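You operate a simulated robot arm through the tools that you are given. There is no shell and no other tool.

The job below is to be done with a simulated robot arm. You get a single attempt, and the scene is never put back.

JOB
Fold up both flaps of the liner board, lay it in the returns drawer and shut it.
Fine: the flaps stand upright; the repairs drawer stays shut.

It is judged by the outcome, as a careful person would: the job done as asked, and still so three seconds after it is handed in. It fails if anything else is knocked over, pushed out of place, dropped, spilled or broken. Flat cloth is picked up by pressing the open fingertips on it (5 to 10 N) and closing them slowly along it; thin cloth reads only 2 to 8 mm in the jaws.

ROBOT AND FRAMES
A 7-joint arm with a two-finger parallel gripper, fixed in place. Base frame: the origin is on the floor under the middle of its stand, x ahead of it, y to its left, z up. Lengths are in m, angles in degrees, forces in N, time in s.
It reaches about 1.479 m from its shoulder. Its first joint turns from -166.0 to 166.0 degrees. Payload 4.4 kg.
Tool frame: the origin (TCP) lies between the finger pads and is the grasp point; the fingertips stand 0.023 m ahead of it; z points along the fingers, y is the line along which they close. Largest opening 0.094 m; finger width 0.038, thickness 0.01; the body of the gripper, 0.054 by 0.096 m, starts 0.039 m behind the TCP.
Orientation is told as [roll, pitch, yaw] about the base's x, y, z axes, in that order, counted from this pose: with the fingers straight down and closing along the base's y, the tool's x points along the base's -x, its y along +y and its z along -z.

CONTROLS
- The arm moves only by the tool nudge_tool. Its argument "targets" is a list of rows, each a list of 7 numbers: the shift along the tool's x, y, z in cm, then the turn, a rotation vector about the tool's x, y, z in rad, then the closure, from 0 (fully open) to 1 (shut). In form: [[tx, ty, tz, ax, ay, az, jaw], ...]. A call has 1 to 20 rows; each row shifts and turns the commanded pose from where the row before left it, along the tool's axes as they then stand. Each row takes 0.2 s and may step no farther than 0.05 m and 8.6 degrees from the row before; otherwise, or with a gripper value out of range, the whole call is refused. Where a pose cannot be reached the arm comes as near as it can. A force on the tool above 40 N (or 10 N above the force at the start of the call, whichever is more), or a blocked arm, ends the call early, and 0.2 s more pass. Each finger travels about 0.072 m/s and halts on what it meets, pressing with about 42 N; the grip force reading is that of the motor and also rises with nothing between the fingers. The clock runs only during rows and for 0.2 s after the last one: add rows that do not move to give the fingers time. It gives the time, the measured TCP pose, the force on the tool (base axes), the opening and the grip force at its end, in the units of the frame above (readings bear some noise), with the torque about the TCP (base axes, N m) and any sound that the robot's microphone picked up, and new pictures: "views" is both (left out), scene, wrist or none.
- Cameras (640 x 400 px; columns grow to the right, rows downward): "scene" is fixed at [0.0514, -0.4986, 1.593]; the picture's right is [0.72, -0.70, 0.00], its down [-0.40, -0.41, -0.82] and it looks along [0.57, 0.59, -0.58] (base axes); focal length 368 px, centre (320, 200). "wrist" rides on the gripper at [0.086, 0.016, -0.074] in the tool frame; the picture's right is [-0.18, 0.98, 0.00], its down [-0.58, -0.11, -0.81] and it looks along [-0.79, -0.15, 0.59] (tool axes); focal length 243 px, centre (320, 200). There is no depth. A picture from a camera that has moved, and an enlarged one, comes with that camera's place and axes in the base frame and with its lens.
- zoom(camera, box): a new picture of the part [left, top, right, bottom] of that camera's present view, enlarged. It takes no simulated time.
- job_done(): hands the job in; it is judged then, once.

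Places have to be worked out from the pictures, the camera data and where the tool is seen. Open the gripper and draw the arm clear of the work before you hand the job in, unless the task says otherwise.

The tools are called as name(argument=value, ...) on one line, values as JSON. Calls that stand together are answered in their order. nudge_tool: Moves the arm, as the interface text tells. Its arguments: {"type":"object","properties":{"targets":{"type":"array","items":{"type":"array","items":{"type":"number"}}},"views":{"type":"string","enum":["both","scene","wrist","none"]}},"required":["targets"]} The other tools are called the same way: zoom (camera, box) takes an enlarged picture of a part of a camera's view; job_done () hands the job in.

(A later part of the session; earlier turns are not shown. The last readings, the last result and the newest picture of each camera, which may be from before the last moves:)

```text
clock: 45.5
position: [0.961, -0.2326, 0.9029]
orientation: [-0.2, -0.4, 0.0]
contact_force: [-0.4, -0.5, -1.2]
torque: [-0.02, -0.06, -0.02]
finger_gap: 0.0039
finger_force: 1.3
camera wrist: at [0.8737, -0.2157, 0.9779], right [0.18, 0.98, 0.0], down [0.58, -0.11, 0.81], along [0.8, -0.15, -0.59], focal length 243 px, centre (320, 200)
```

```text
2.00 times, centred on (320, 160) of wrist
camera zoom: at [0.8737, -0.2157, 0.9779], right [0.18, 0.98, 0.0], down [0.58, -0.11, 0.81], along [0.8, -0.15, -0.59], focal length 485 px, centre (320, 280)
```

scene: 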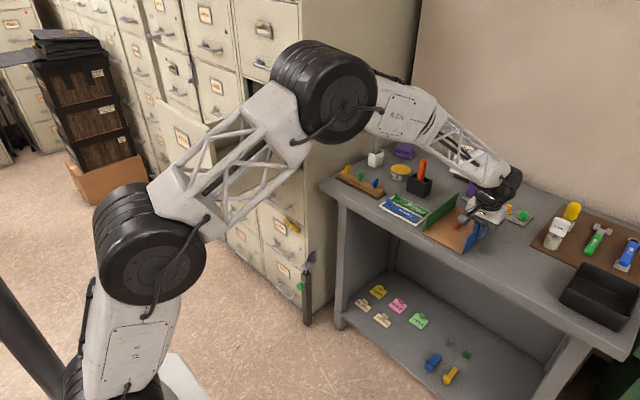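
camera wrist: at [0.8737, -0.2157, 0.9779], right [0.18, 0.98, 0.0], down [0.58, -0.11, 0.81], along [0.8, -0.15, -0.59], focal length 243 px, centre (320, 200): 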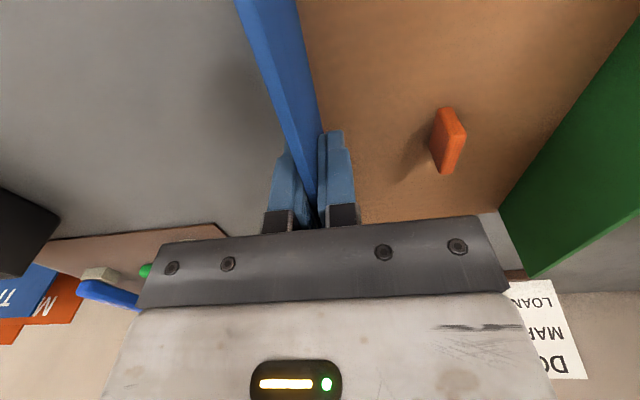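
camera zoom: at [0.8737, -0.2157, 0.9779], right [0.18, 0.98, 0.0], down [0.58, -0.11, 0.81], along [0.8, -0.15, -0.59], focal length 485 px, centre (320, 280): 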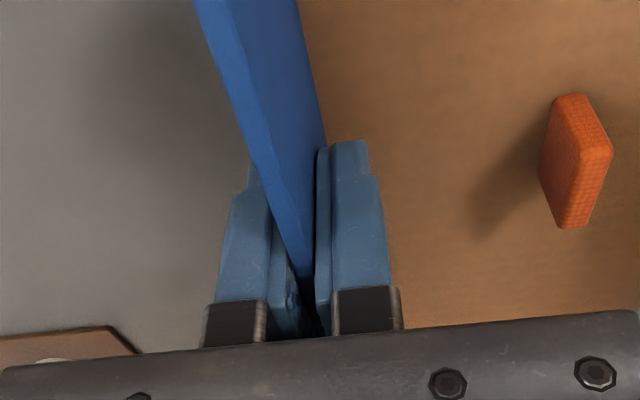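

The blue flap is upright. I'll open the fingers, raise straight up and check that both flaps stand on their own.

nudge_tool(targets=[[0, 0, 0, 0, 0, 0, 0.9], [0, 0, 0, 0, 0, 0, 0.75], [0, 0, 0, 0, 0, 0, 0.65], [0, 0, -2.5, 0, 0, 0, 0.65], [0, 0, -3, 0, 0, 0, 0.65], [0, 0, -3, 0, 0, 0, 0.65], [0, 0, -3, 0, 0, 0, 0.65], [4, 1.0, 0, 0, 0, 0, 0.65], [4, 1.0, 0, 0, 0, 0, 0.65], [0, 0, 0, 0, 0, 0, 0.65]], views="both")

zoom(camera="scene", box=[390, 170, 550, 270])

zoom(camera="wrist", box=[240, 40, 480, 190])

```text
clock: 47.7
position: [0.88, -0.2125, 1.0186]
orientation: [-0.1, -0.3, 0.0]
contact_force: [-0.1, -0.1, 0.4]
torque: [0.03, 0.03, -0.01]
finger_gap: 0.0331
finger_force: 0.0
camera wrist: at [0.7927, -0.1968, 1.0935], right [0.18, 0.98, 0.0], down [0.58, -0.11, 0.81], along [0.8, -0.15, -0.59], focal length 243 px, centre (320, 200)
```

scene: 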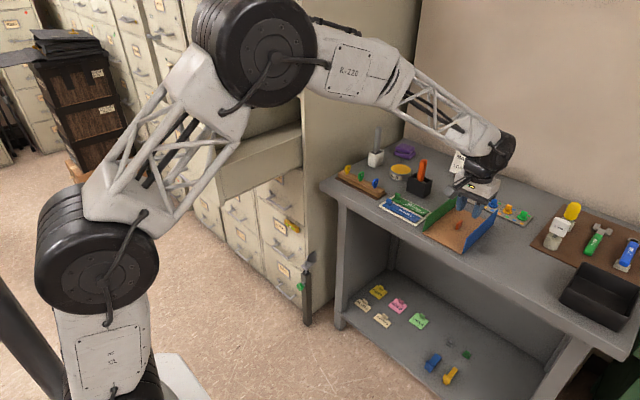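
wrist: 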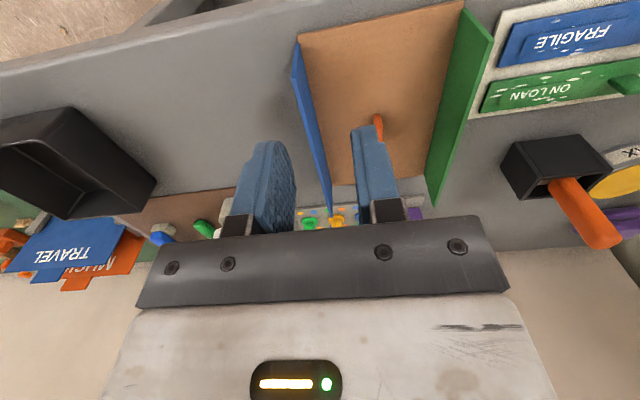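

```text
4.00 times, centred on (470, 220) of scene
camera zoom: at [0.0514, -0.4986, 1.593], right [0.72, -0.7, 0.0], down [-0.4, -0.41, -0.82], along [0.57, 0.59, -0.58], focal length 1473 px, centre (-280, 120)
```

zoom: 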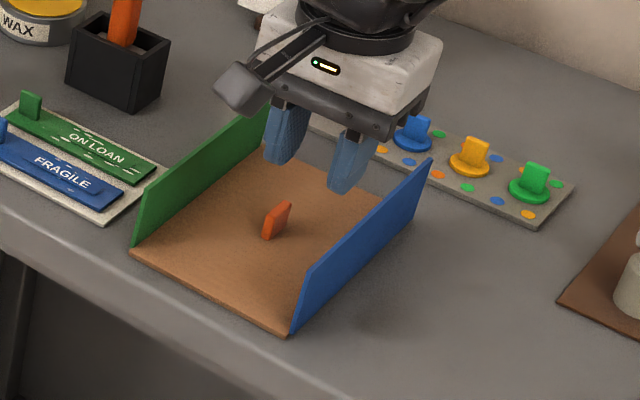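

```text
2.67 times, centred on (360, 115) of wrist
camera zoom: at [0.7927, -0.1968, 1.0935], right [0.18, 0.98, 0.0], down [0.58, -0.11, 0.81], along [0.8, -0.15, -0.59], focal length 647 px, centre (213, 427)
```

zoom: 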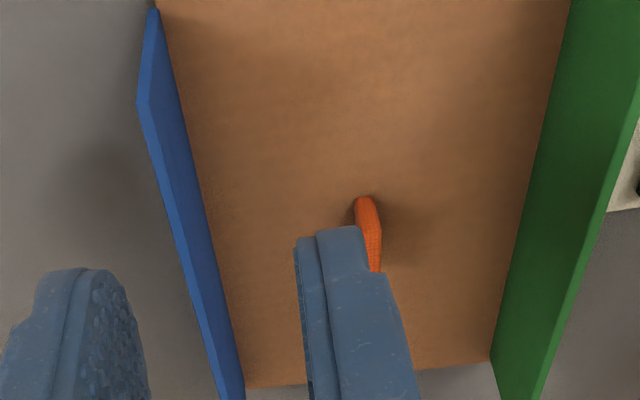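

Both flaps stand upright by themselves. I'll centre over the knob (about x≈0.97, y≈−0.166) with the jaws 6 cm open, staying back a little to check the alignment.

nudge_tool(targets=[[0.5, 2.3, 0, 0, 0, 0, 0.36], [0.5, 2.35, 0, 0, 0, 0, 0.2], [0, 0, 0, 0, 0, 0, 0.2]], views="wrist")

zoom(camera="wrist", box=[220, 30, 460, 180])

zoom(camera="scene", box=[420, 190, 516, 250])

```text
clock: 48.5
position: [0.8712, -0.1655, 1.0176]
orientation: [-0.1, -0.3, -0.2]
contact_force: [-0.4, -0.3, -0.4]
torque: [-0.02, 0.0, -0.01]
finger_gap: 0.0755
finger_force: 0.0
camera wrist: at [0.7832, -0.1497, 1.093], right [0.19, 0.98, 0.0], down [0.58, -0.11, 0.81], along [0.8, -0.15, -0.59], focal length 243 px, centre (320, 200)
```

wrist: 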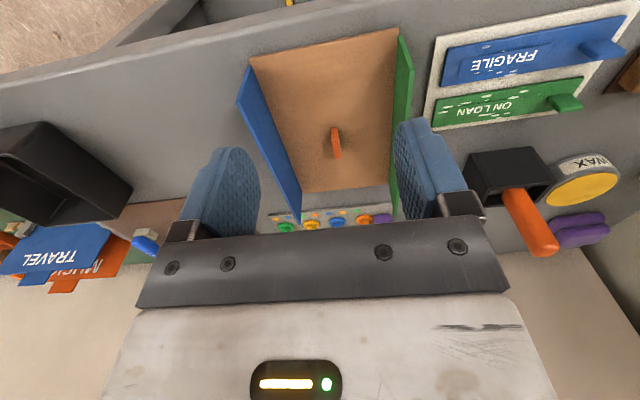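

```text
2.67 times, centred on (340, 105) of wrist
camera zoom: at [0.7832, -0.1497, 1.093], right [0.19, 0.98, 0.0], down [0.58, -0.11, 0.81], along [0.8, -0.15, -0.59], focal length 647 px, centre (267, 453)
```

zoom: 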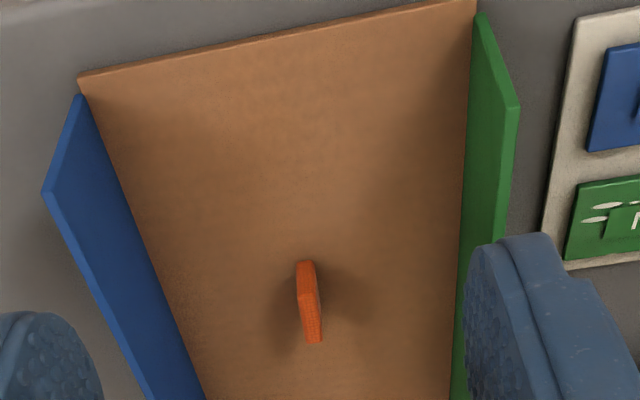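

```text
6.67 times, centred on (468, 220) of scene
camera zoom: at [0.0514, -0.4986, 1.593], right [0.72, -0.7, 0.0], down [-0.4, -0.41, -0.82], along [0.57, 0.59, -0.58], focal length 2455 px, centre (-667, 67)
```

zoom: 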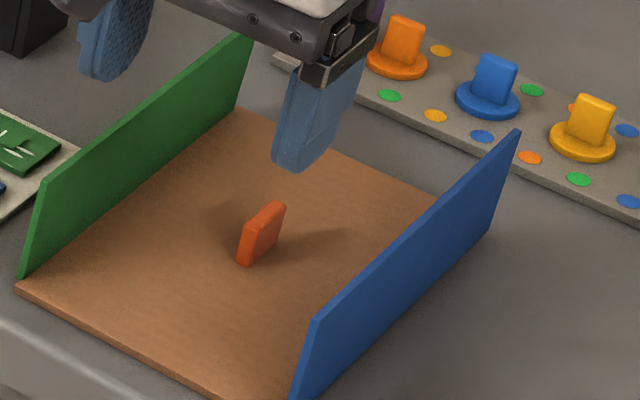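

The knob is at about (0.971, −0.166), top z≈0.892, and the flaps are within ~2° of vertical. I'll move over it and come down between the flaps with a 5 cm opening, stopping 2 cm short.

nudge_tool(targets=[[-3.33, 0, 0, 0, 0, 0, 0.47], [-3.33, 0, 0, 0, 0, 0, 0.47], [-3.33, 0, 0, 0, 0, 0, 0.47], [0, 0, 3.5, 0, 0, 0, 0.47], [0, 0, 3.5, 0, 0, 0, 0.47], [0, 0, 3.2, 0, 0, 0, 0.47], [0, 0, 0, 0, 0, 0, 0.47]], views="wrist")

zoom(camera="scene", box=[400, 170, 528, 250])

```text
clock: 50.1
position: [0.9723, -0.1656, 0.9151]
orientation: [0.0, -0.3, 0.0]
contact_force: [0.7, -0.7, 0.6]
torque: [0.02, 0.02, -0.02]
finger_gap: 0.0496
finger_force: 0.0
camera wrist: at [0.8843, -0.15, 0.9911], right [0.18, 0.98, 0.0], down [0.58, -0.11, 0.81], along [0.8, -0.15, -0.59], focal length 243 px, centre (320, 200)
```

wrist: 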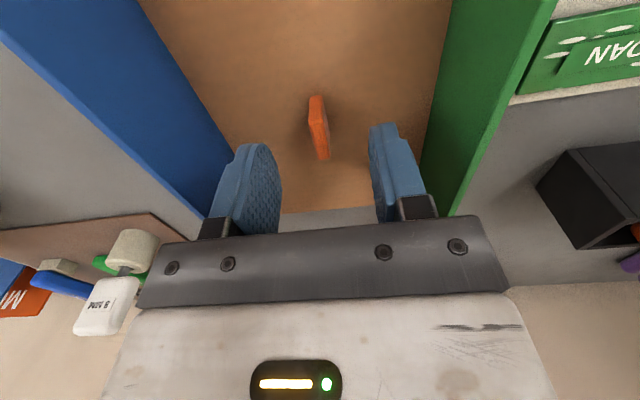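

```text
5.00 times, centred on (464, 210) of scene
camera zoom: at [0.0514, -0.4986, 1.593], right [0.72, -0.7, 0.0], down [-0.4, -0.41, -0.82], along [0.57, 0.59, -0.58], focal length 1841 px, centre (-400, 150)
```

zoom: 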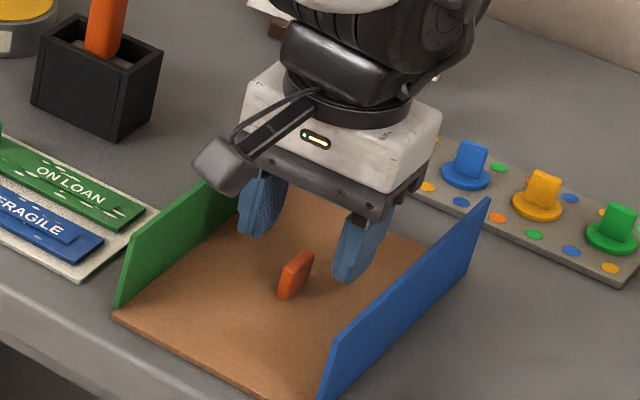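

The alignment is good: the knob spans x 0.958–0.981, y≈−0.166, centred between the fingers. I'll lower to z≈0.893 and close on the knob.

nudge_tool(targets=[[0.25, 0, 1.2, 0, 0, 0, 0.47], [0, 0, 0.9, 0, 0, 0, 0.47], [0, 0, 0, 0, 0, 0, 0.6], [0, 0, 0, 0, 0, 0, 0.75], [0, 0, 0, 0, 0, 0, 0.9], [0, 0, 0, 0, 0, 0, 1.0], [0, 0, 0, 0, 0, 0, 1.0]], views="wrist")

zoom(camera="scene", box=[400, 170, 528, 250])

```text
clock: 51.7
position: [0.9689, -0.1664, 0.8954]
orientation: [-0.1, -0.3, -0.1]
contact_force: [0.7, -0.4, -0.1]
torque: [0.03, -0.01, 0.01]
finger_gap: 0.0074
finger_force: 42.0
camera wrist: at [0.8816, -0.1499, 0.9707], right [0.18, 0.98, 0.0], down [0.58, -0.11, 0.81], along [0.8, -0.15, -0.59], focal length 243 px, centre (320, 200)
```

wrist: 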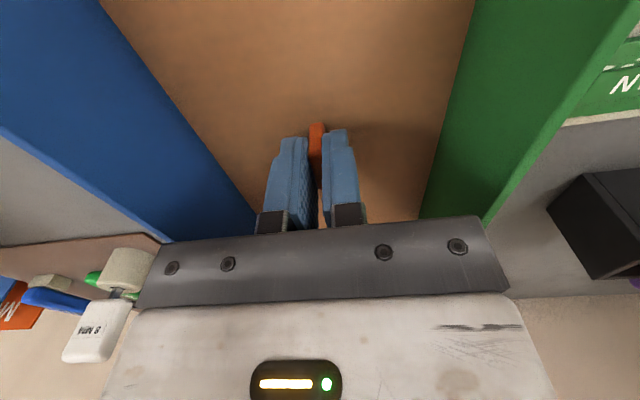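

```text
5.00 times, centred on (464, 210) of scene
camera zoom: at [0.0514, -0.4986, 1.593], right [0.72, -0.7, 0.0], down [-0.4, -0.41, -0.82], along [0.57, 0.59, -0.58], focal length 1841 px, centre (-400, 150)
```

zoom: 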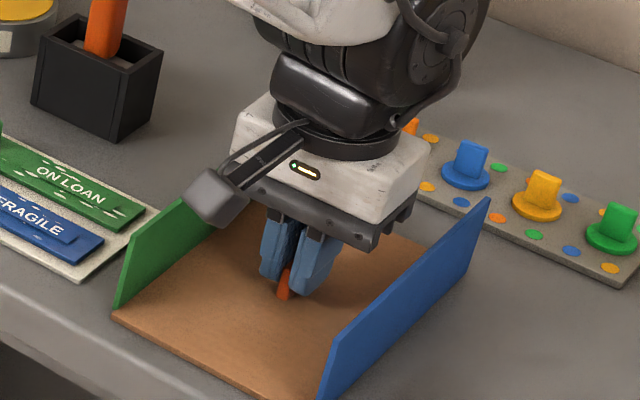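

The knob is gripped (7.4 mm, 42 N). I'll lift slowly by a few centimetres and check that the board comes up level.

nudge_tool(targets=[[0, 0, -0.5, 0, 0, 0, 1.0], [0, 0, -1.0, 0, 0, 0, 1.0], [0, 0, -1.5, 0, 0, 0, 1.0], [0, 0, -2.0, 0, 0, 0, 1.0], [0, 0, 0, 0, 0, 0, 1.0]], views="both")

zoom(camera="scene", box=[400, 150, 560, 250])

```text
clock: 52.9
position: [0.968, -0.1655, 0.9452]
orientation: [-0.1, -0.4, -0.1]
contact_force: [-0.1, 0.3, -0.3]
torque: [0.0, 0.0, 0.01]
finger_gap: 0.0
finger_force: 41.9
camera wrist: at [0.8804, -0.1498, 1.0204], right [0.18, 0.98, 0.0], down [0.58, -0.11, 0.81], along [0.8, -0.15, -0.59], focal length 243 px, centre (320, 200)
```

scene: 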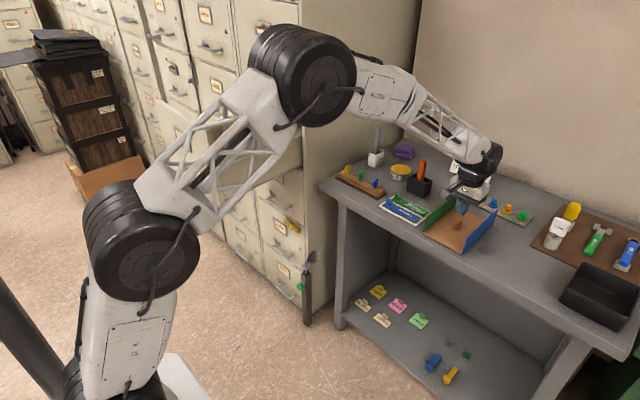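
wrist: 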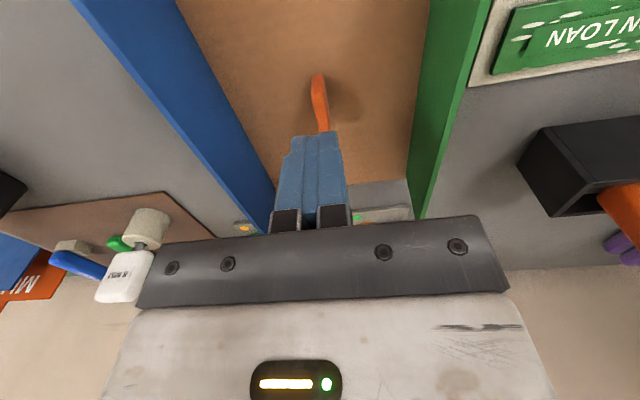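

```text
4.00 times, centred on (480, 200) of scene
camera zoom: at [0.0514, -0.4986, 1.593], right [0.72, -0.7, 0.0], down [-0.4, -0.41, -0.82], along [0.57, 0.59, -0.58], focal length 1473 px, centre (-320, 200)
```

zoom: 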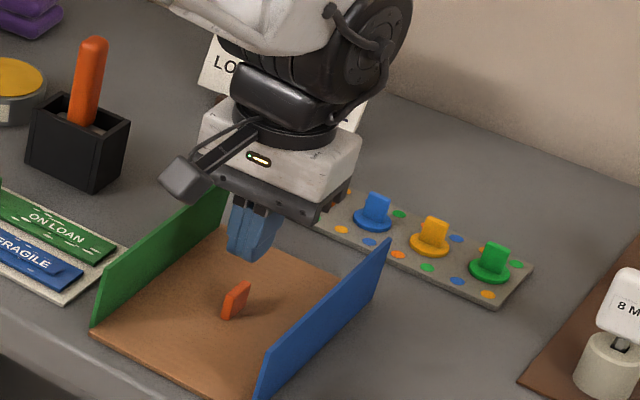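

The grip slipped off: the jaws are fully shut and the board hasn't moved. The knob is shorter than I took it to be (top z≈0.886), so only the rounded fingertips held it. I'll reopen, go about 4 mm lower (tips just above the panel) and grip again.

nudge_tool(targets=[[-0.2, 0, 0, 0, 0, 0, 0.8], [0, 0, 0, 0, 0, 0, 0.5], [0, 0, 2.0, 0, 0, 0, 0.5], [0, 0, 2.0, 0, 0, 0, 0.5], [0, 0, 1.0, 0, 0, 0, 0.5], [0, 0, 0.3, 0, 0, 0, 0.5], [0, 0, 0, 0, 0, 0, 0.5]], views="wrist")

zoom(camera="wrist", box=[200, 60, 440, 240])

zoom(camera="scene", box=[430, 190, 510, 250])

```text
clock: 54.5
position: [0.9707, -0.1665, 0.8921]
orientation: [-0.1, -0.4, -0.1]
contact_force: [0.0, -0.2, 0.3]
torque: [0.03, -0.04, 0.03]
finger_gap: 0.0471
finger_force: 0.1
camera wrist: at [0.883, -0.1496, 0.9668], right [0.18, 0.98, 0.0], down [0.58, -0.11, 0.81], along [0.8, -0.15, -0.59], focal length 243 px, centre (320, 200)
```

wrist: 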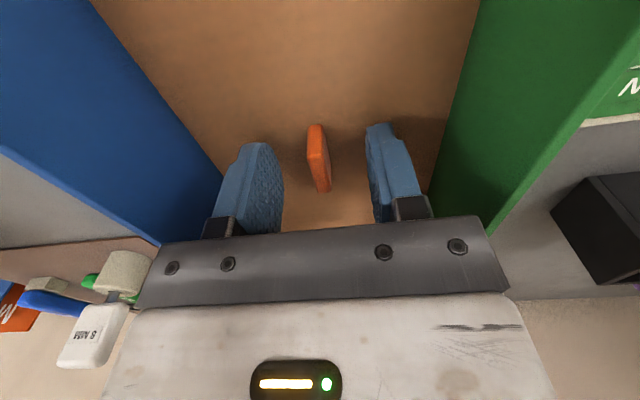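

```text
2.22 times, centred on (320, 150) of wrist
camera zoom: at [0.883, -0.1496, 0.9668], right [0.18, 0.98, 0.0], down [0.58, -0.11, 0.81], along [0.8, -0.15, -0.59], focal length 539 px, centre (320, 311)
```

zoom: 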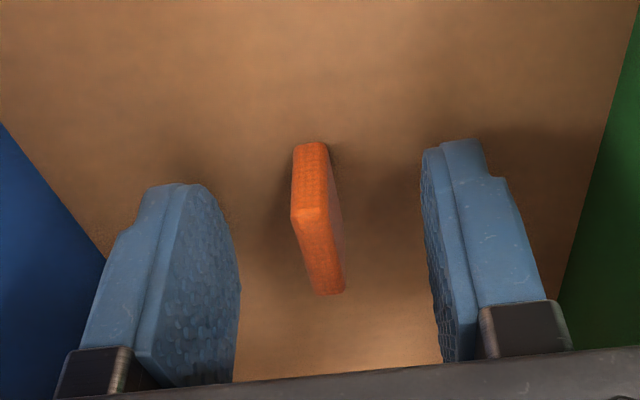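

```text
6.67 times, centred on (470, 220) of scene
camera zoom: at [0.0514, -0.4986, 1.593], right [0.72, -0.7, 0.0], down [-0.4, -0.41, -0.82], along [0.57, 0.59, -0.58], focal length 2455 px, centre (-680, 67)
```

zoom: 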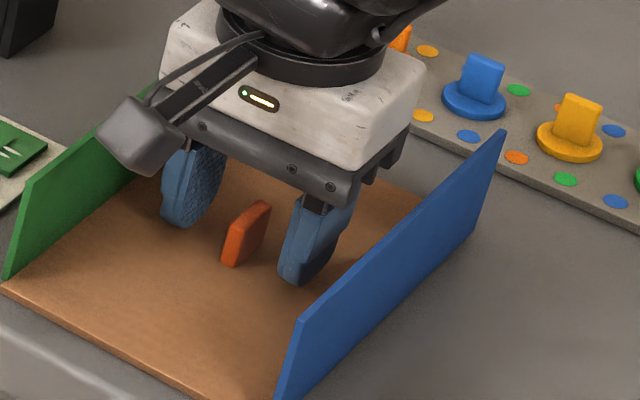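

The knob's top is at z≈0.884, and it spans x≈0.961–0.991. I'll shift 4 mm forward, go down another millimetre, close fully, and check before lifting.

nudge_tool(targets=[[-0.4, 0, 0.1, 0, 0, 0, 0.5], [0, 0, 0.05, 0, 0, 0, 0.6], [0, 0, 0, 0, 0, 0, 0.75], [0, 0, 0, 0, 0, 0, 0.9], [0, 0, 0, 0, 0, 0, 1.0], [0, 0, 0, 0, 0, 0, 1.0], [0, 0, 0, 0, 0, 0, 1.0]], views="wrist")

zoom(camera="wrist", box=[200, 60, 440, 240])

zoom(camera="scene", box=[430, 190, 510, 250])

```text
clock: 56.1
position: [0.9748, -0.1663, 0.8906]
orientation: [-0.1, -0.4, 0.0]
contact_force: [0.2, -0.3, 1.0]
torque: [0.0, 0.01, -0.01]
finger_gap: 0.0078
finger_force: 41.9
camera wrist: at [0.8872, -0.1496, 0.9652], right [0.18, 0.98, 0.0], down [0.58, -0.11, 0.81], along [0.8, -0.15, -0.59], focal length 243 px, centre (320, 200)
```

wrist: 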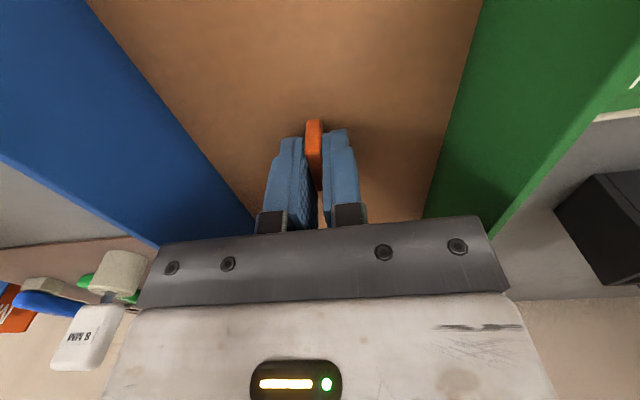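

```text
2.22 times, centred on (320, 150) of wrist
camera zoom: at [0.8872, -0.1496, 0.9652], right [0.18, 0.98, 0.0], down [0.58, -0.11, 0.81], along [0.8, -0.15, -0.59], focal length 539 px, centre (320, 311)
```

zoom: 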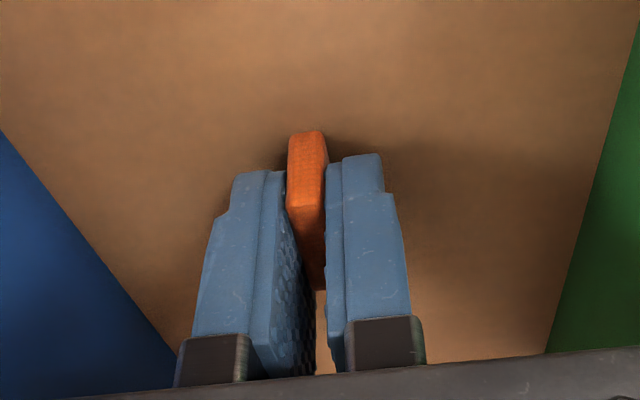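

```text
6.67 times, centred on (470, 220) of scene
camera zoom: at [0.0514, -0.4986, 1.593], right [0.72, -0.7, 0.0], down [-0.4, -0.41, -0.82], along [0.57, 0.59, -0.58], focal length 2455 px, centre (-680, 67)
```

zoom: 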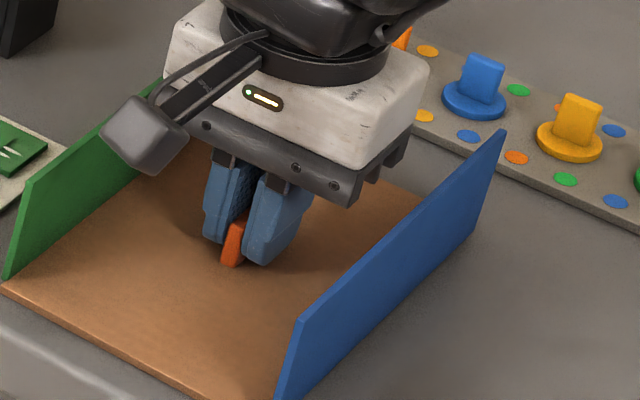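

The grip is centred on the knob (7.8 mm, 42 N). I'll lift slowly by 1 cm and check that it holds.

nudge_tool(targets=[[0, 0, -0.15, 0, 0, 0, 1.0], [0, 0, -0.15, 0, 0, 0, 1.0], [0, 0, -0.2, 0, 0, 0, 1.0], [0, 0, -0.2, 0, 0, 0, 1.0], [0, 0, -0.3, 0, 0, 0, 1.0], [0, 0, 0, 0, 0, 0, 1.0]], views="wrist")

zoom(camera="scene", box=[400, 170, 528, 266])

```text
clock: 57.5
position: [0.9742, -0.1669, 0.9012]
orientation: [-0.1, -0.2, 0.1]
contact_force: [0.1, 0.0, -2.7]
torque: [0.0, 0.01, 0.03]
finger_gap: 0.008
finger_force: 42.2
camera wrist: at [0.8869, -0.1495, 0.9755], right [0.18, 0.98, 0.0], down [0.58, -0.11, 0.81], along [0.8, -0.15, -0.59], focal length 243 px, centre (320, 200)
```

wrist: 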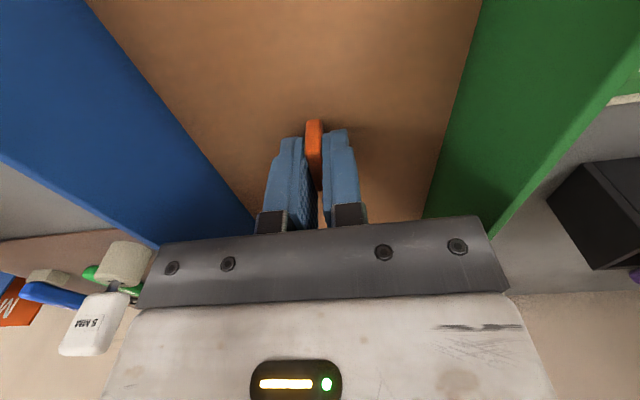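

```text
4.17 times, centred on (464, 218) of scene
camera zoom: at [0.0514, -0.4986, 1.593], right [0.72, -0.7, 0.0], down [-0.4, -0.41, -0.82], along [0.57, 0.59, -0.58], focal length 1534 px, centre (-280, 125)
```

zoom: 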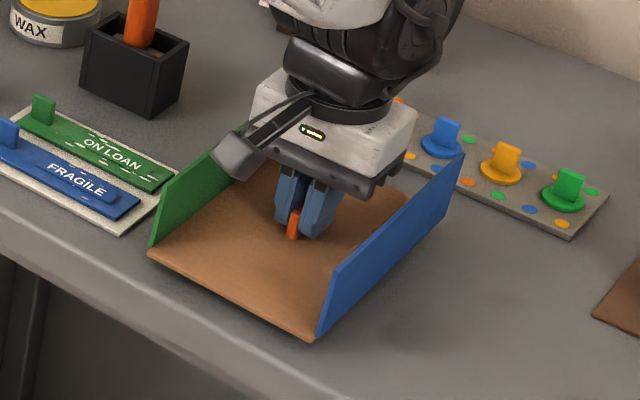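

The board is off the bench, level, and held firmly (about 2.7 N weight). I'll keep lifting gently, straight up to z≈1.13.

nudge_tool(targets=[[0, 0, -0.5, 0, 0, 0, 1.0], [0, 0, -0.8, 0, 0, 0, 1.0], [0, 0, -1.2, 0, 0, 0, 1.0], [0, 0, -1.5, 0, 0, 0, 1.0], [0, 0, -1.8, 0, 0, 0, 1.0], [0, 0, -2, 0, 0, 0, 1.0], [0, 0, -2, 0, 0, 0, 1.0], [0, 0, -2, 0, 0, 0, 1.0], [0, 0, -2, 0, 0, 0, 1.0], [0, 0, -2, 0, 0, 0, 1.0], [0, 0, -2, 0, 0, 0, 1.0], [0, 0, -2, 0, 0, 0, 1.0], [0, 0, -1.5, 0, 0, 0, 1.0], [0, 0, -1, 0, 0, 0, 1.0], [0, 0, -0.5, 0, 0, 0, 1.0], [0, 0, 0, 0, 0, 0, 1.0]], views="both")

```text
clock: 60.9
position: [0.9734, -0.1652, 1.1272]
orientation: [-0.2, -0.3, 0.0]
contact_force: [-0.4, -0.4, -1.1]
torque: [-0.01, 0.0, 0.02]
finger_gap: 0.0074
finger_force: 42.1
camera wrist: at [0.8859, -0.1493, 1.2029], right [0.18, 0.98, 0.0], down [0.58, -0.11, 0.81], along [0.8, -0.15, -0.59], focal length 243 px, centre (320, 200)
```

scene: 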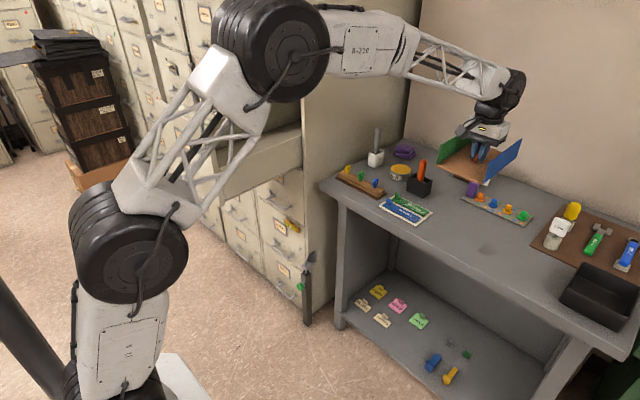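
wrist: 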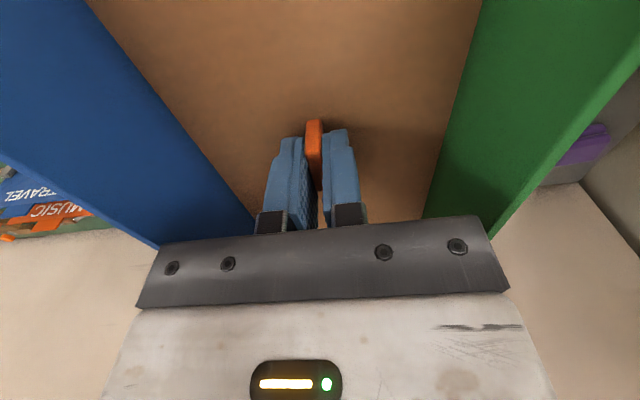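

The grip holds and the board hasn't shifted in the jaws. I'll retreat toward x≈0.65 while rising to z≈1.27.

nudge_tool(targets=[[0.8, 0, -0.4, 0, 0, 0, 1.0], [1.5, 0, -0.7, 0, 0, 0, 1.0], [2.2, 0, -1.0, 0, 0, 0, 1.0], [2.3, 0, -1.0, 0, 0, 0, 1.0], [2.3, 0, -1.0, 0, 0, 0, 1.0], [2.3, 0, -1.0, 0, 0, 0, 1.0], [2.3, 0, -1.0, 0, 0, 0, 1.0], [2.3, 0, -1.0, 0, 0, 0, 1.0], [2.3, 0, -1.0, 0, 0, 0, 1.0], [2.3, 0, -1.0, 0, 0, 0, 1.0], [2.3, 0, -1.0, 0, 0, 0, 1.0], [2.3, 0, -1.0, 0, 0, 0, 1.0], [2.3, 0, -1.0, 0, 0, 0, 1.0], [2.3, 0, -1.0, 0, 0, 0, 1.0], [1.5, 0, -0.6, 0, 0, 0, 1.0], [0.8, 0, -0.4, 0, 0, 0, 1.0], [0, 0, 0, 0, 0, 0, 1.0]], views="both")

```text
clock: 64.5
position: [0.6503, -0.1657, 1.2681]
orientation: [-0.1, -0.3, -0.1]
contact_force: [0.5, 0.2, -2.6]
torque: [0.03, -0.01, -0.03]
finger_gap: 0.0075
finger_force: 41.8
camera wrist: at [0.5644, -0.1491, 1.3425], right [0.18, 0.98, 0.0], down [0.58, -0.11, 0.81], along [0.8, -0.15, -0.59], focal length 243 px, centre (320, 200)
```

scene: 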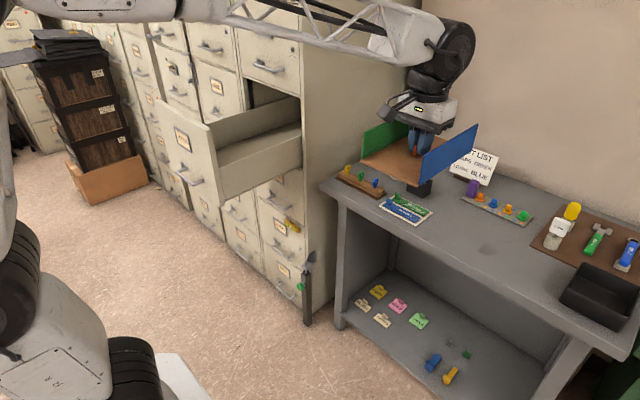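
wrist: 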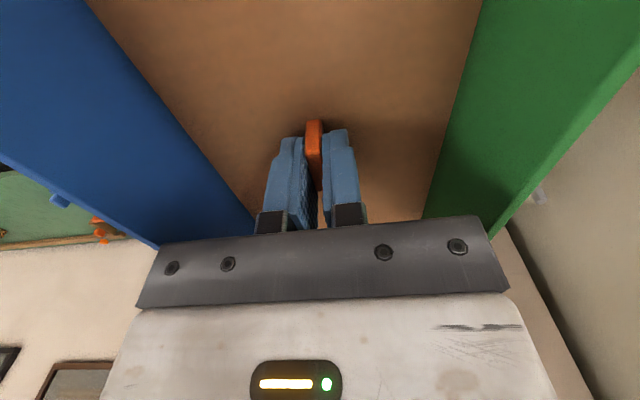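

The board is carried well and the drawer is in clear view, so I'll zoom in to refine the drawer's geometry before swinging over.

zoom(camera="scene", box=[140, 60, 320, 220])

zoom(camera="scene", box=[240, 200, 352, 330])

zoom(camera="scene", box=[210, 10, 338, 90])

```text
2.50 times, centred on (230, 140) of scene
camera zoom: at [0.0514, -0.4986, 1.593], right [0.72, -0.7, 0.0], down [-0.4, -0.41, -0.82], along [0.57, 0.59, -0.58], focal length 921 px, centre (545, 350)
```

zoom: 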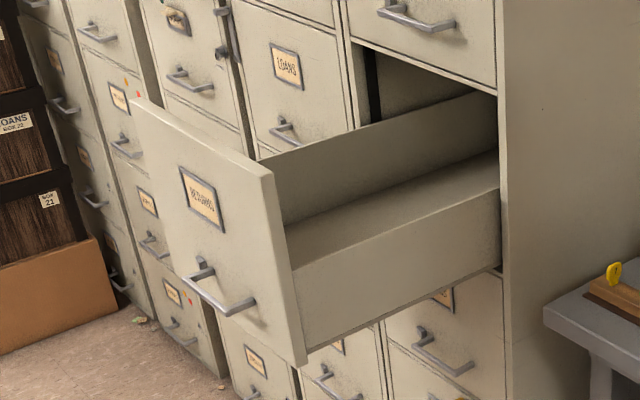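

```text
3.08 times, centred on (296, 265) of scene
camera zoom: at [0.0514, -0.4986, 1.593], right [0.72, -0.7, 0.0], down [-0.4, -0.41, -0.82], along [0.57, 0.59, -0.58], focal length 1133 px, centre (394, 0)
```

zoom: 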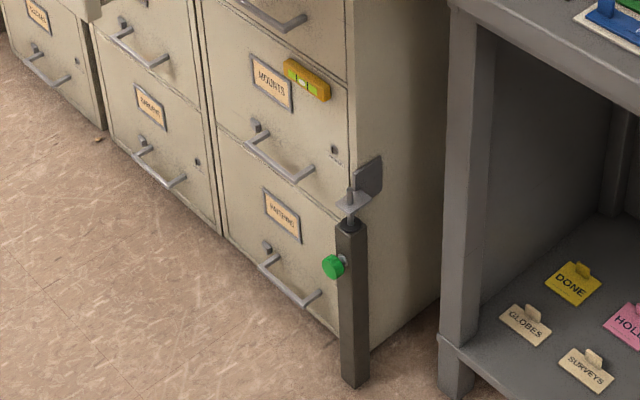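

```text
5.00 times, centred on (274, 50) of scene
camera zoom: at [0.0514, -0.4986, 1.593], right [0.72, -0.7, 0.0], down [-0.4, -0.41, -0.82], along [0.57, 0.59, -0.58], focal length 1841 px, centre (550, 950)
```

zoom: 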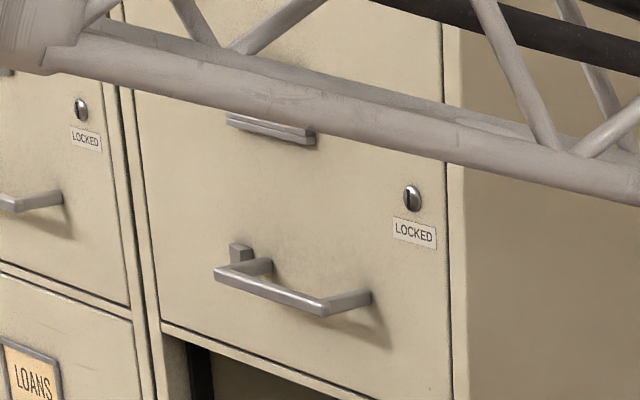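

Drawer estimate: front panel at x≈0.50 (top z≈1.158), side walls up to z≈1.013, interior y≈0.455–0.755, floor z≈0.897. The cabinet face is at x≈0.865, and the upper handle reaches x≈0.81 at z≈1.245.

I'll swing the board over at the current height, keeping x≈0.65, and check partway.

nudge_tool(targets=[[0, 1, 0, 0, 0, 0, 1.0], [0, 2, 0, 0, 0, 0, 1.0], [0, 3, 0, 0, 0, 0, 1.0], [0, 4, 0, 0, 0, 0, 1.0], [0, 4, 0, 0, 0, 0, 1.0], [0, 4, 0, 0, 0, 0, 1.0], [0, 4, 0, 0, 0, 0, 1.0], [0, 4, 0, 0, 0, 0, 1.0], [0, 4, 0, 0, 0, 0, 1.0], [0, 4, 0, 0, 0, 0, 1.0], [0, 4, 0, 0, 0, 0, 1.0], [0, 4, 0, 0, 0, 0, 1.0], [0, 4, 0, 0, 0, 0, 1.0], [0, 3, 0, 0, 0, 0, 1.0], [0, 2, 0, 0, 0, 0, 1.0], [0, 1, 0, 0, 0, 0, 1.0], [0, 0, 0, 0, 0, 0, 1.0]], views="both")

```text
clock: 68.1
position: [0.6523, 0.3548, 1.2666]
orientation: [0.0, -0.4, 0.0]
contact_force: [-0.3, 0.9, -2.6]
torque: [-0.01, 0.03, 0.01]
finger_gap: 0.0076
finger_force: 42.0
camera wrist: at [0.5647, 0.3713, 1.342], right [0.18, 0.98, 0.0], down [0.58, -0.11, 0.81], along [0.8, -0.15, -0.59], focal length 243 px, centre (320, 200)
```

scene: 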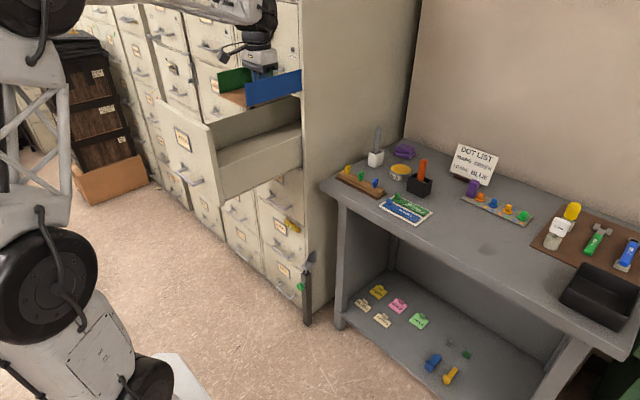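
wrist: 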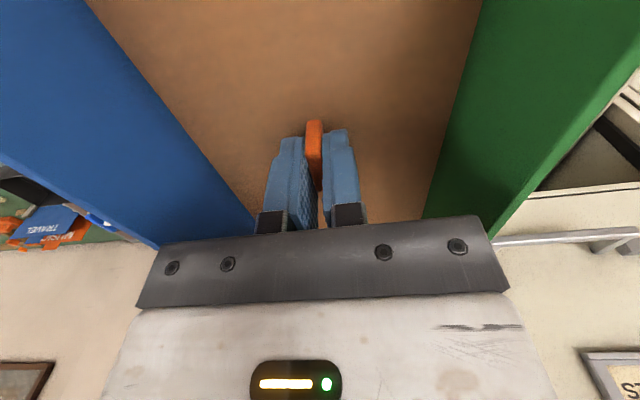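

The wrist view shows the upper drawer's handle about 2–6 cm beyond the board's front, so I'll pull back 1.5 cm in x while moving to y≈0.605 above the drawer.

nudge_tool(targets=[[0.75, 1, 0, 0, 0, 0, 1.0], [0.75, 2, 0, 0, 0, 0, 1.0], [0, 3, 0, 0, 0, 0, 1.0], [0, 3.3, 0, 0, 0, 0, 1.0], [0, 3.3, 0, 0, 0, 0, 1.0], [0, 3.3, 0, 0, 0, 0, 1.0], [0, 3.1, 0, 0, 0, 0, 1.0], [0, 3, 0, 0, 0, 0, 1.0], [0, 2, 0, 0, 0, 0, 1.0], [0, 1, 0, 0, 0, 0, 1.0], [0, 0, 0, 0, 0, 0, 1.0]], views="both")

zoom(camera="scene", box=[140, 20, 332, 212])

```text
clock: 70.5
position: [0.6371, 0.6049, 1.2658]
orientation: [-0.1, -0.4, 0.0]
contact_force: [0.0, -0.3, -1.8]
torque: [0.03, 0.0, -0.03]
finger_gap: 0.0075
finger_force: 42.2
camera wrist: at [0.55, 0.6212, 1.3413], right [0.18, 0.98, 0.0], down [0.58, -0.11, 0.81], along [0.8, -0.15, -0.59], focal length 243 px, centre (320, 200)
```

scene: 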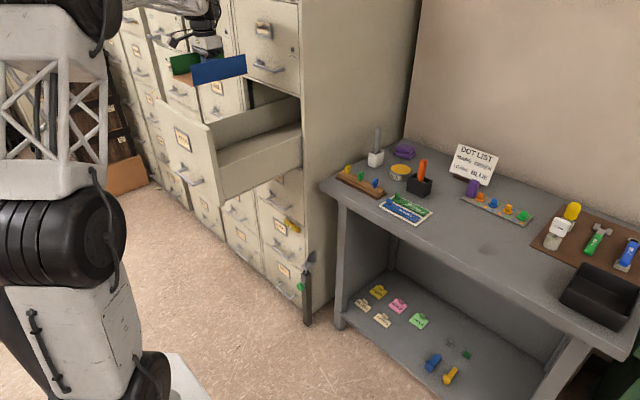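
wrist: 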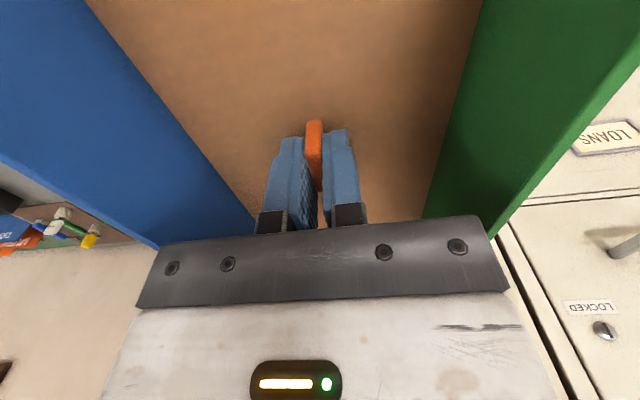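

```text
2.08 times, centred on (236, 116) of scene
camera zoom: at [0.0514, -0.4986, 1.593], right [0.72, -0.7, 0.0], down [-0.4, -0.41, -0.82], along [0.57, 0.59, -0.58], focal length 767 px, centre (495, 375)
```

zoom: 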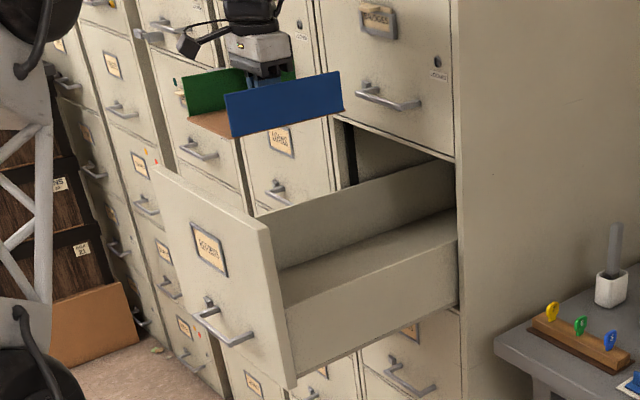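

The board hovers correctly above the drawer, and the arm positions agree with the scene camera. I'll lower it, easing forward 3 cm once it's below the upper handle's level, and pause at z≈1.09 to check clearances.

nudge_tool(targets=[[0, 0, 1, 0, 0, 0, 1.0], [0, 0, 2, 0, 0, 0, 1.0], [0, 0, 2.5, 0, 0, 0, 1.0], [-1, 0, 1.5, 0, 0, 0, 1.0], [-1, 0, 1.5, 0, 0, 0, 1.0], [-1, 0, 1.5, 0, 0, 0, 1.0], [0, 0, 2, 0, 0, 0, 1.0], [0, 0, 2, 0, 0, 0, 1.0], [0, 0, 2, 0, 0, 0, 1.0], [0, 0, 1.5, 0, 0, 0, 1.0], [0, 0, 0, 0, 0, 0, 1.0]], views="both")

zoom(camera="scene", box=[140, 0, 332, 192])

```text
clock: 72.9
position: [0.6695, 0.604, 1.0918]
orientation: [-0.1, -0.2, -0.1]
contact_force: [0.8, 0.7, -1.8]
torque: [0.01, -0.04, 0.0]
finger_gap: 0.0078
finger_force: 42.5
camera wrist: at [0.5811, 0.6208, 1.1659], right [0.18, 0.98, 0.0], down [0.58, -0.11, 0.81], along [0.8, -0.15, -0.59], focal length 243 px, centre (320, 200)
```

scene: 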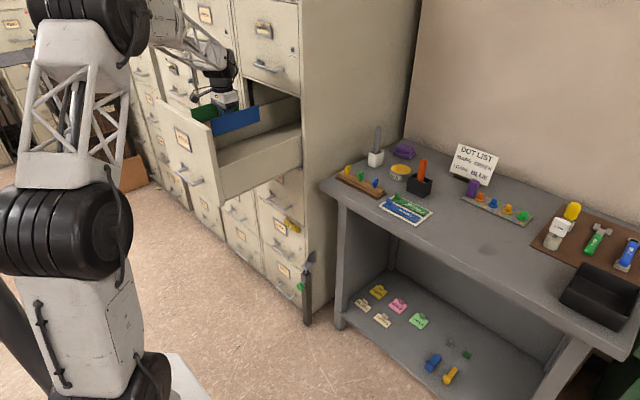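
wrist: 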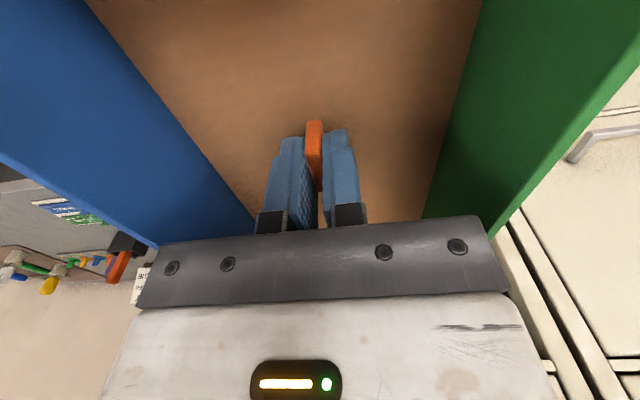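

```text
2.08 times, centred on (236, 96) of scene
camera zoom: at [0.0514, -0.4986, 1.593], right [0.72, -0.7, 0.0], down [-0.4, -0.41, -0.82], along [0.57, 0.59, -0.58], focal length 767 px, centre (495, 417)
```

zoom: 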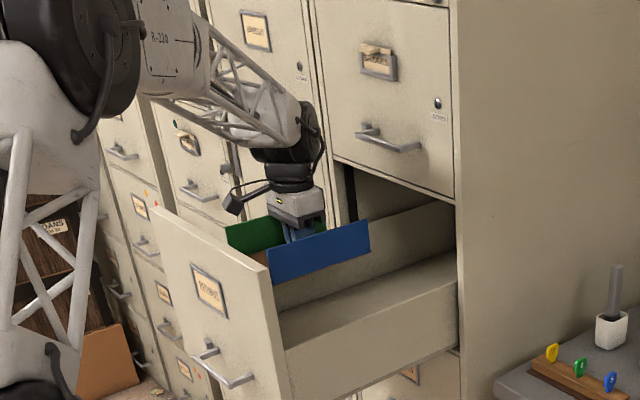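

Clearances look fine: the forearm's lower edge is about 17 cm above the front panel here, and the board sits inside the walls' outline. I'll continue down to z≈0.97.

nudge_tool(targets=[[0, 0, 1, 0, 0, 0, 1.0], [0, 0, 2, 0, 0, 0, 1.0], [0, 0, 2, 0, 0, 0, 1.0], [0, 0, 2, 0, 0, 0, 1.0], [0, 0, 2, 0, 0, 0, 1.0], [0, 0, 2, 0, 0, 0, 1.0], [0, 0, 1, 0, 0, 0, 1.0], [0, 0, 0, 0, 0, 0, 1.0]], views="both")

zoom(camera="scene", box=[140, 0, 332, 192])

```text
clock: 74.7
position: [0.6682, 0.6049, 0.971]
orientation: [0.0, -0.2, 0.0]
contact_force: [0.4, 0.3, -1.6]
torque: [0.04, 0.02, -0.02]
finger_gap: 0.0075
finger_force: 41.9
camera wrist: at [0.5813, 0.6215, 1.0465], right [0.18, 0.98, 0.0], down [0.58, -0.11, 0.81], along [0.8, -0.15, -0.59], focal length 243 px, centre (320, 200)
```

scene: 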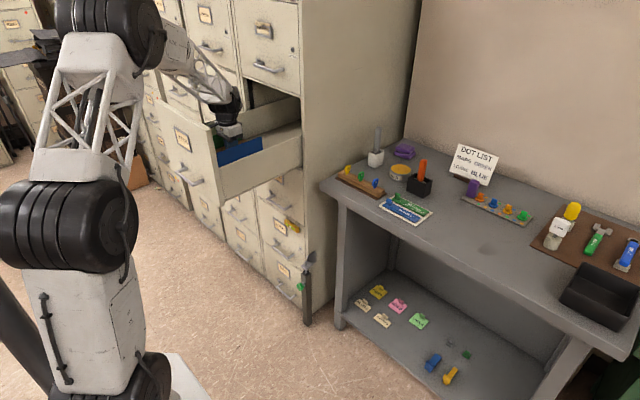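
wrist: 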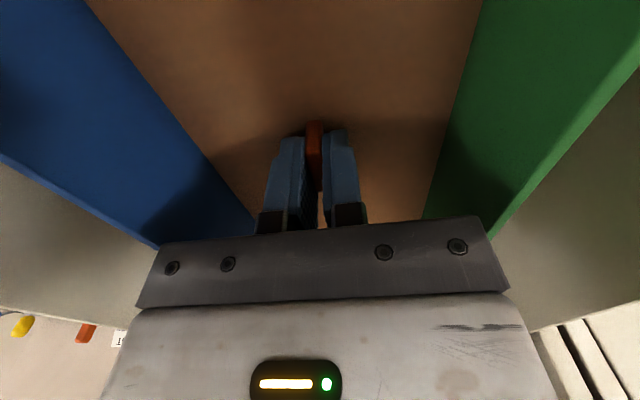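

```text
2.08 times, centred on (236, 96) of scene
camera zoom: at [0.0514, -0.4986, 1.593], right [0.72, -0.7, 0.0], down [-0.4, -0.41, -0.82], along [0.57, 0.59, -0.58], focal length 767 px, centre (495, 417)
```

zoom: 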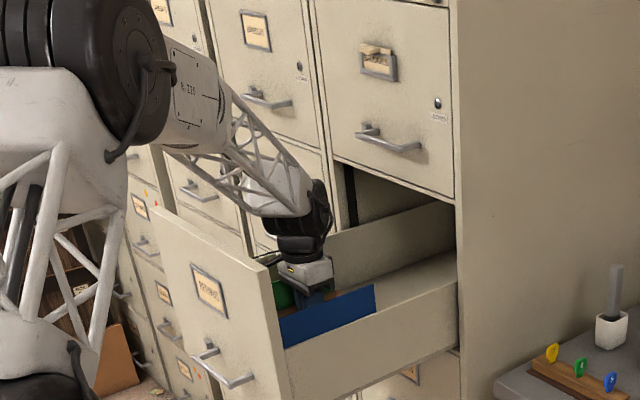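

The board is inside the drawer with about 9 cm of forearm clearance left over the front panel. I'll lower slowly toward the floor, expected at TCP z≈0.926, watching the vertical force.

nudge_tool(targets=[[0, 0, 1, 0, 0, 0, 1.0], [0, 0, 1, 0, 0, 0, 1.0], [0, 0, 0.8, 0, 0, 0, 1.0], [0, 0, 0, 0, 0, 0, 1.0]], views="none")

```text
clock: 75.7
position: [0.6691, 0.606, 0.944]
orientation: [-0.1, -0.3, 0.0]
contact_force: [-0.6, -0.1, -2.2]
torque: [-0.01, 0.0, 0.01]
finger_gap: 0.0075
finger_force: 42.2
```

nudge_tool(targets=[[0, 0, 0.4, 0, 0, 0, 1.0], [0, 0, 0.4, 0, 0, 0, 1.0], [0, 0, 0.3, 0, 0, 0, 1.0], [0, 0, 0, 0, 0, 0, 1.0]], views="none")

```text
clock: 76.7
position: [0.6696, 0.6035, 0.9327]
orientation: [-0.2, -0.3, -0.1]
contact_force: [0.3, -0.8, -1.8]
torque: [-0.01, 0.01, 0.0]
finger_gap: 0.0076
finger_force: 41.9
```

The board still hangs free (about −2 N). I'll continue in 2 mm steps.

nudge_tool(targets=[[0, 0, 0.2, 0, 0, 0, 1.0], [0, 0, 0.2, 0, 0, 0, 1.0], [0, 0, 0.2, 0, 0, 0, 1.0], [0, 0, 0, 0, 0, 0, 1.0]], views="both")

zoom(camera="scene", box=[140, 0, 332, 192])

```text
clock: 77.7
position: [0.6691, 0.6053, 0.9273]
orientation: [-0.1, -0.4, 0.0]
contact_force: [-0.1, -0.2, -1.4]
torque: [0.02, 0.0, 0.05]
finger_gap: 0.0076
finger_force: 42.5
camera wrist: at [0.5815, 0.6208, 1.0015], right [0.18, 0.98, 0.0], down [0.58, -0.11, 0.81], along [0.8, -0.15, -0.59], focal length 243 px, centre (320, 200)
```

scene: 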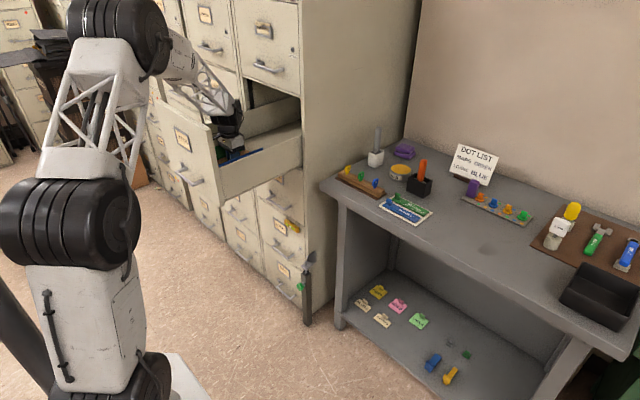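
wrist: 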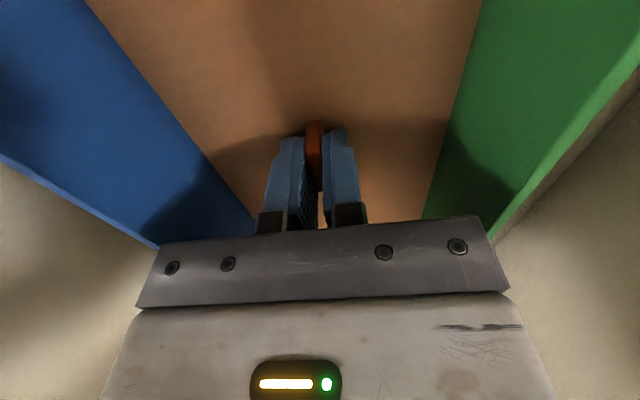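

```text
2.08 times, centred on (236, 96) of scene
camera zoom: at [0.0514, -0.4986, 1.593], right [0.72, -0.7, 0.0], down [-0.4, -0.41, -0.82], along [0.57, 0.59, -0.58], focal length 767 px, centre (495, 417)
```

zoom: 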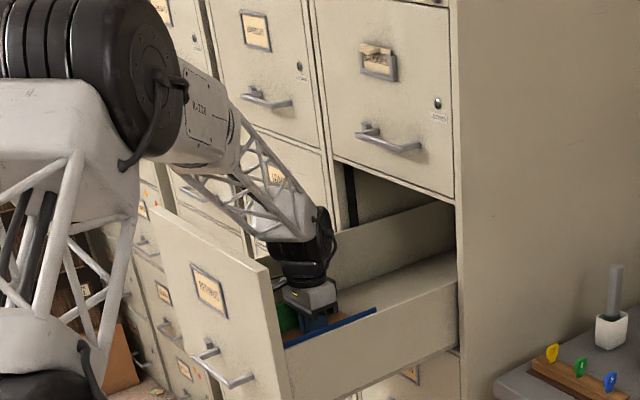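

Not yet on the floor (−1.4 N), with about 4.5 cm of forearm clearance left. I'll continue in 2 mm steps.

nudge_tool(targets=[[0, 0, 0.2, 0, 0, 0, 1.0], [0, 0, 0.2, 0, 0, 0, 1.0], [0, 0, 0, 0, 0, 0, 1.0]], views="none")

```text
clock: 78.6
position: [0.6688, 0.6048, 0.9259]
orientation: [0.1, -0.5, -0.1]
contact_force: [1.2, 0.4, 5.4]
torque: [-0.03, 0.35, 0.07]
finger_gap: 0.0078
finger_force: 41.6
stopped in row 3: the force on the tool passed its limit at 41 N (the readings are from after the stop); the commanded pose is now the measured one
```

The board has reached the drawer floor at TCP z≈0.926, as estimated, and now rests with a small upward load. I'll open the fingers gently to release the knob.

nudge_tool(targets=[[0, 0, 0, 0, 0, 0, 0.93], [0, 0, 0, 0, 0, 0, 0.85], [0, 0, 0, 0, 0, 0, 0.7], [0, 0, 0, 0, 0, 0, 0.55], [0, 0, 0, 0, 0, 0, 0.55]], views="wrist")

```text
clock: 79.8
position: [0.6693, 0.6047, 0.926]
orientation: [0.0, -0.4, -0.2]
contact_force: [0.6, -0.3, -0.9]
torque: [0.01, -0.04, 0.0]
finger_gap: 0.0421
finger_force: 0.1
camera wrist: at [0.582, 0.621, 1.0005], right [0.19, 0.98, 0.0], down [0.57, -0.11, 0.81], along [0.8, -0.15, -0.58], focal length 243 px, centre (320, 200)
```

wrist: 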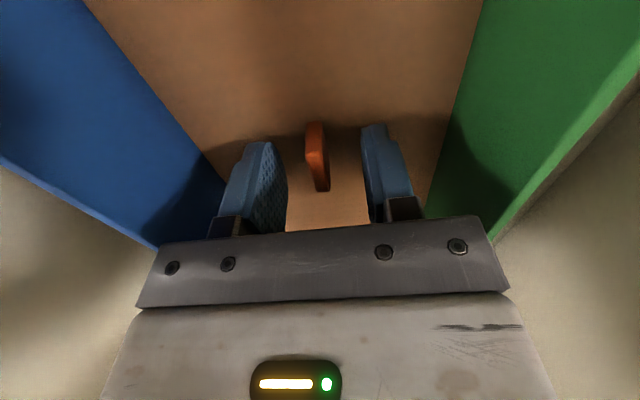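

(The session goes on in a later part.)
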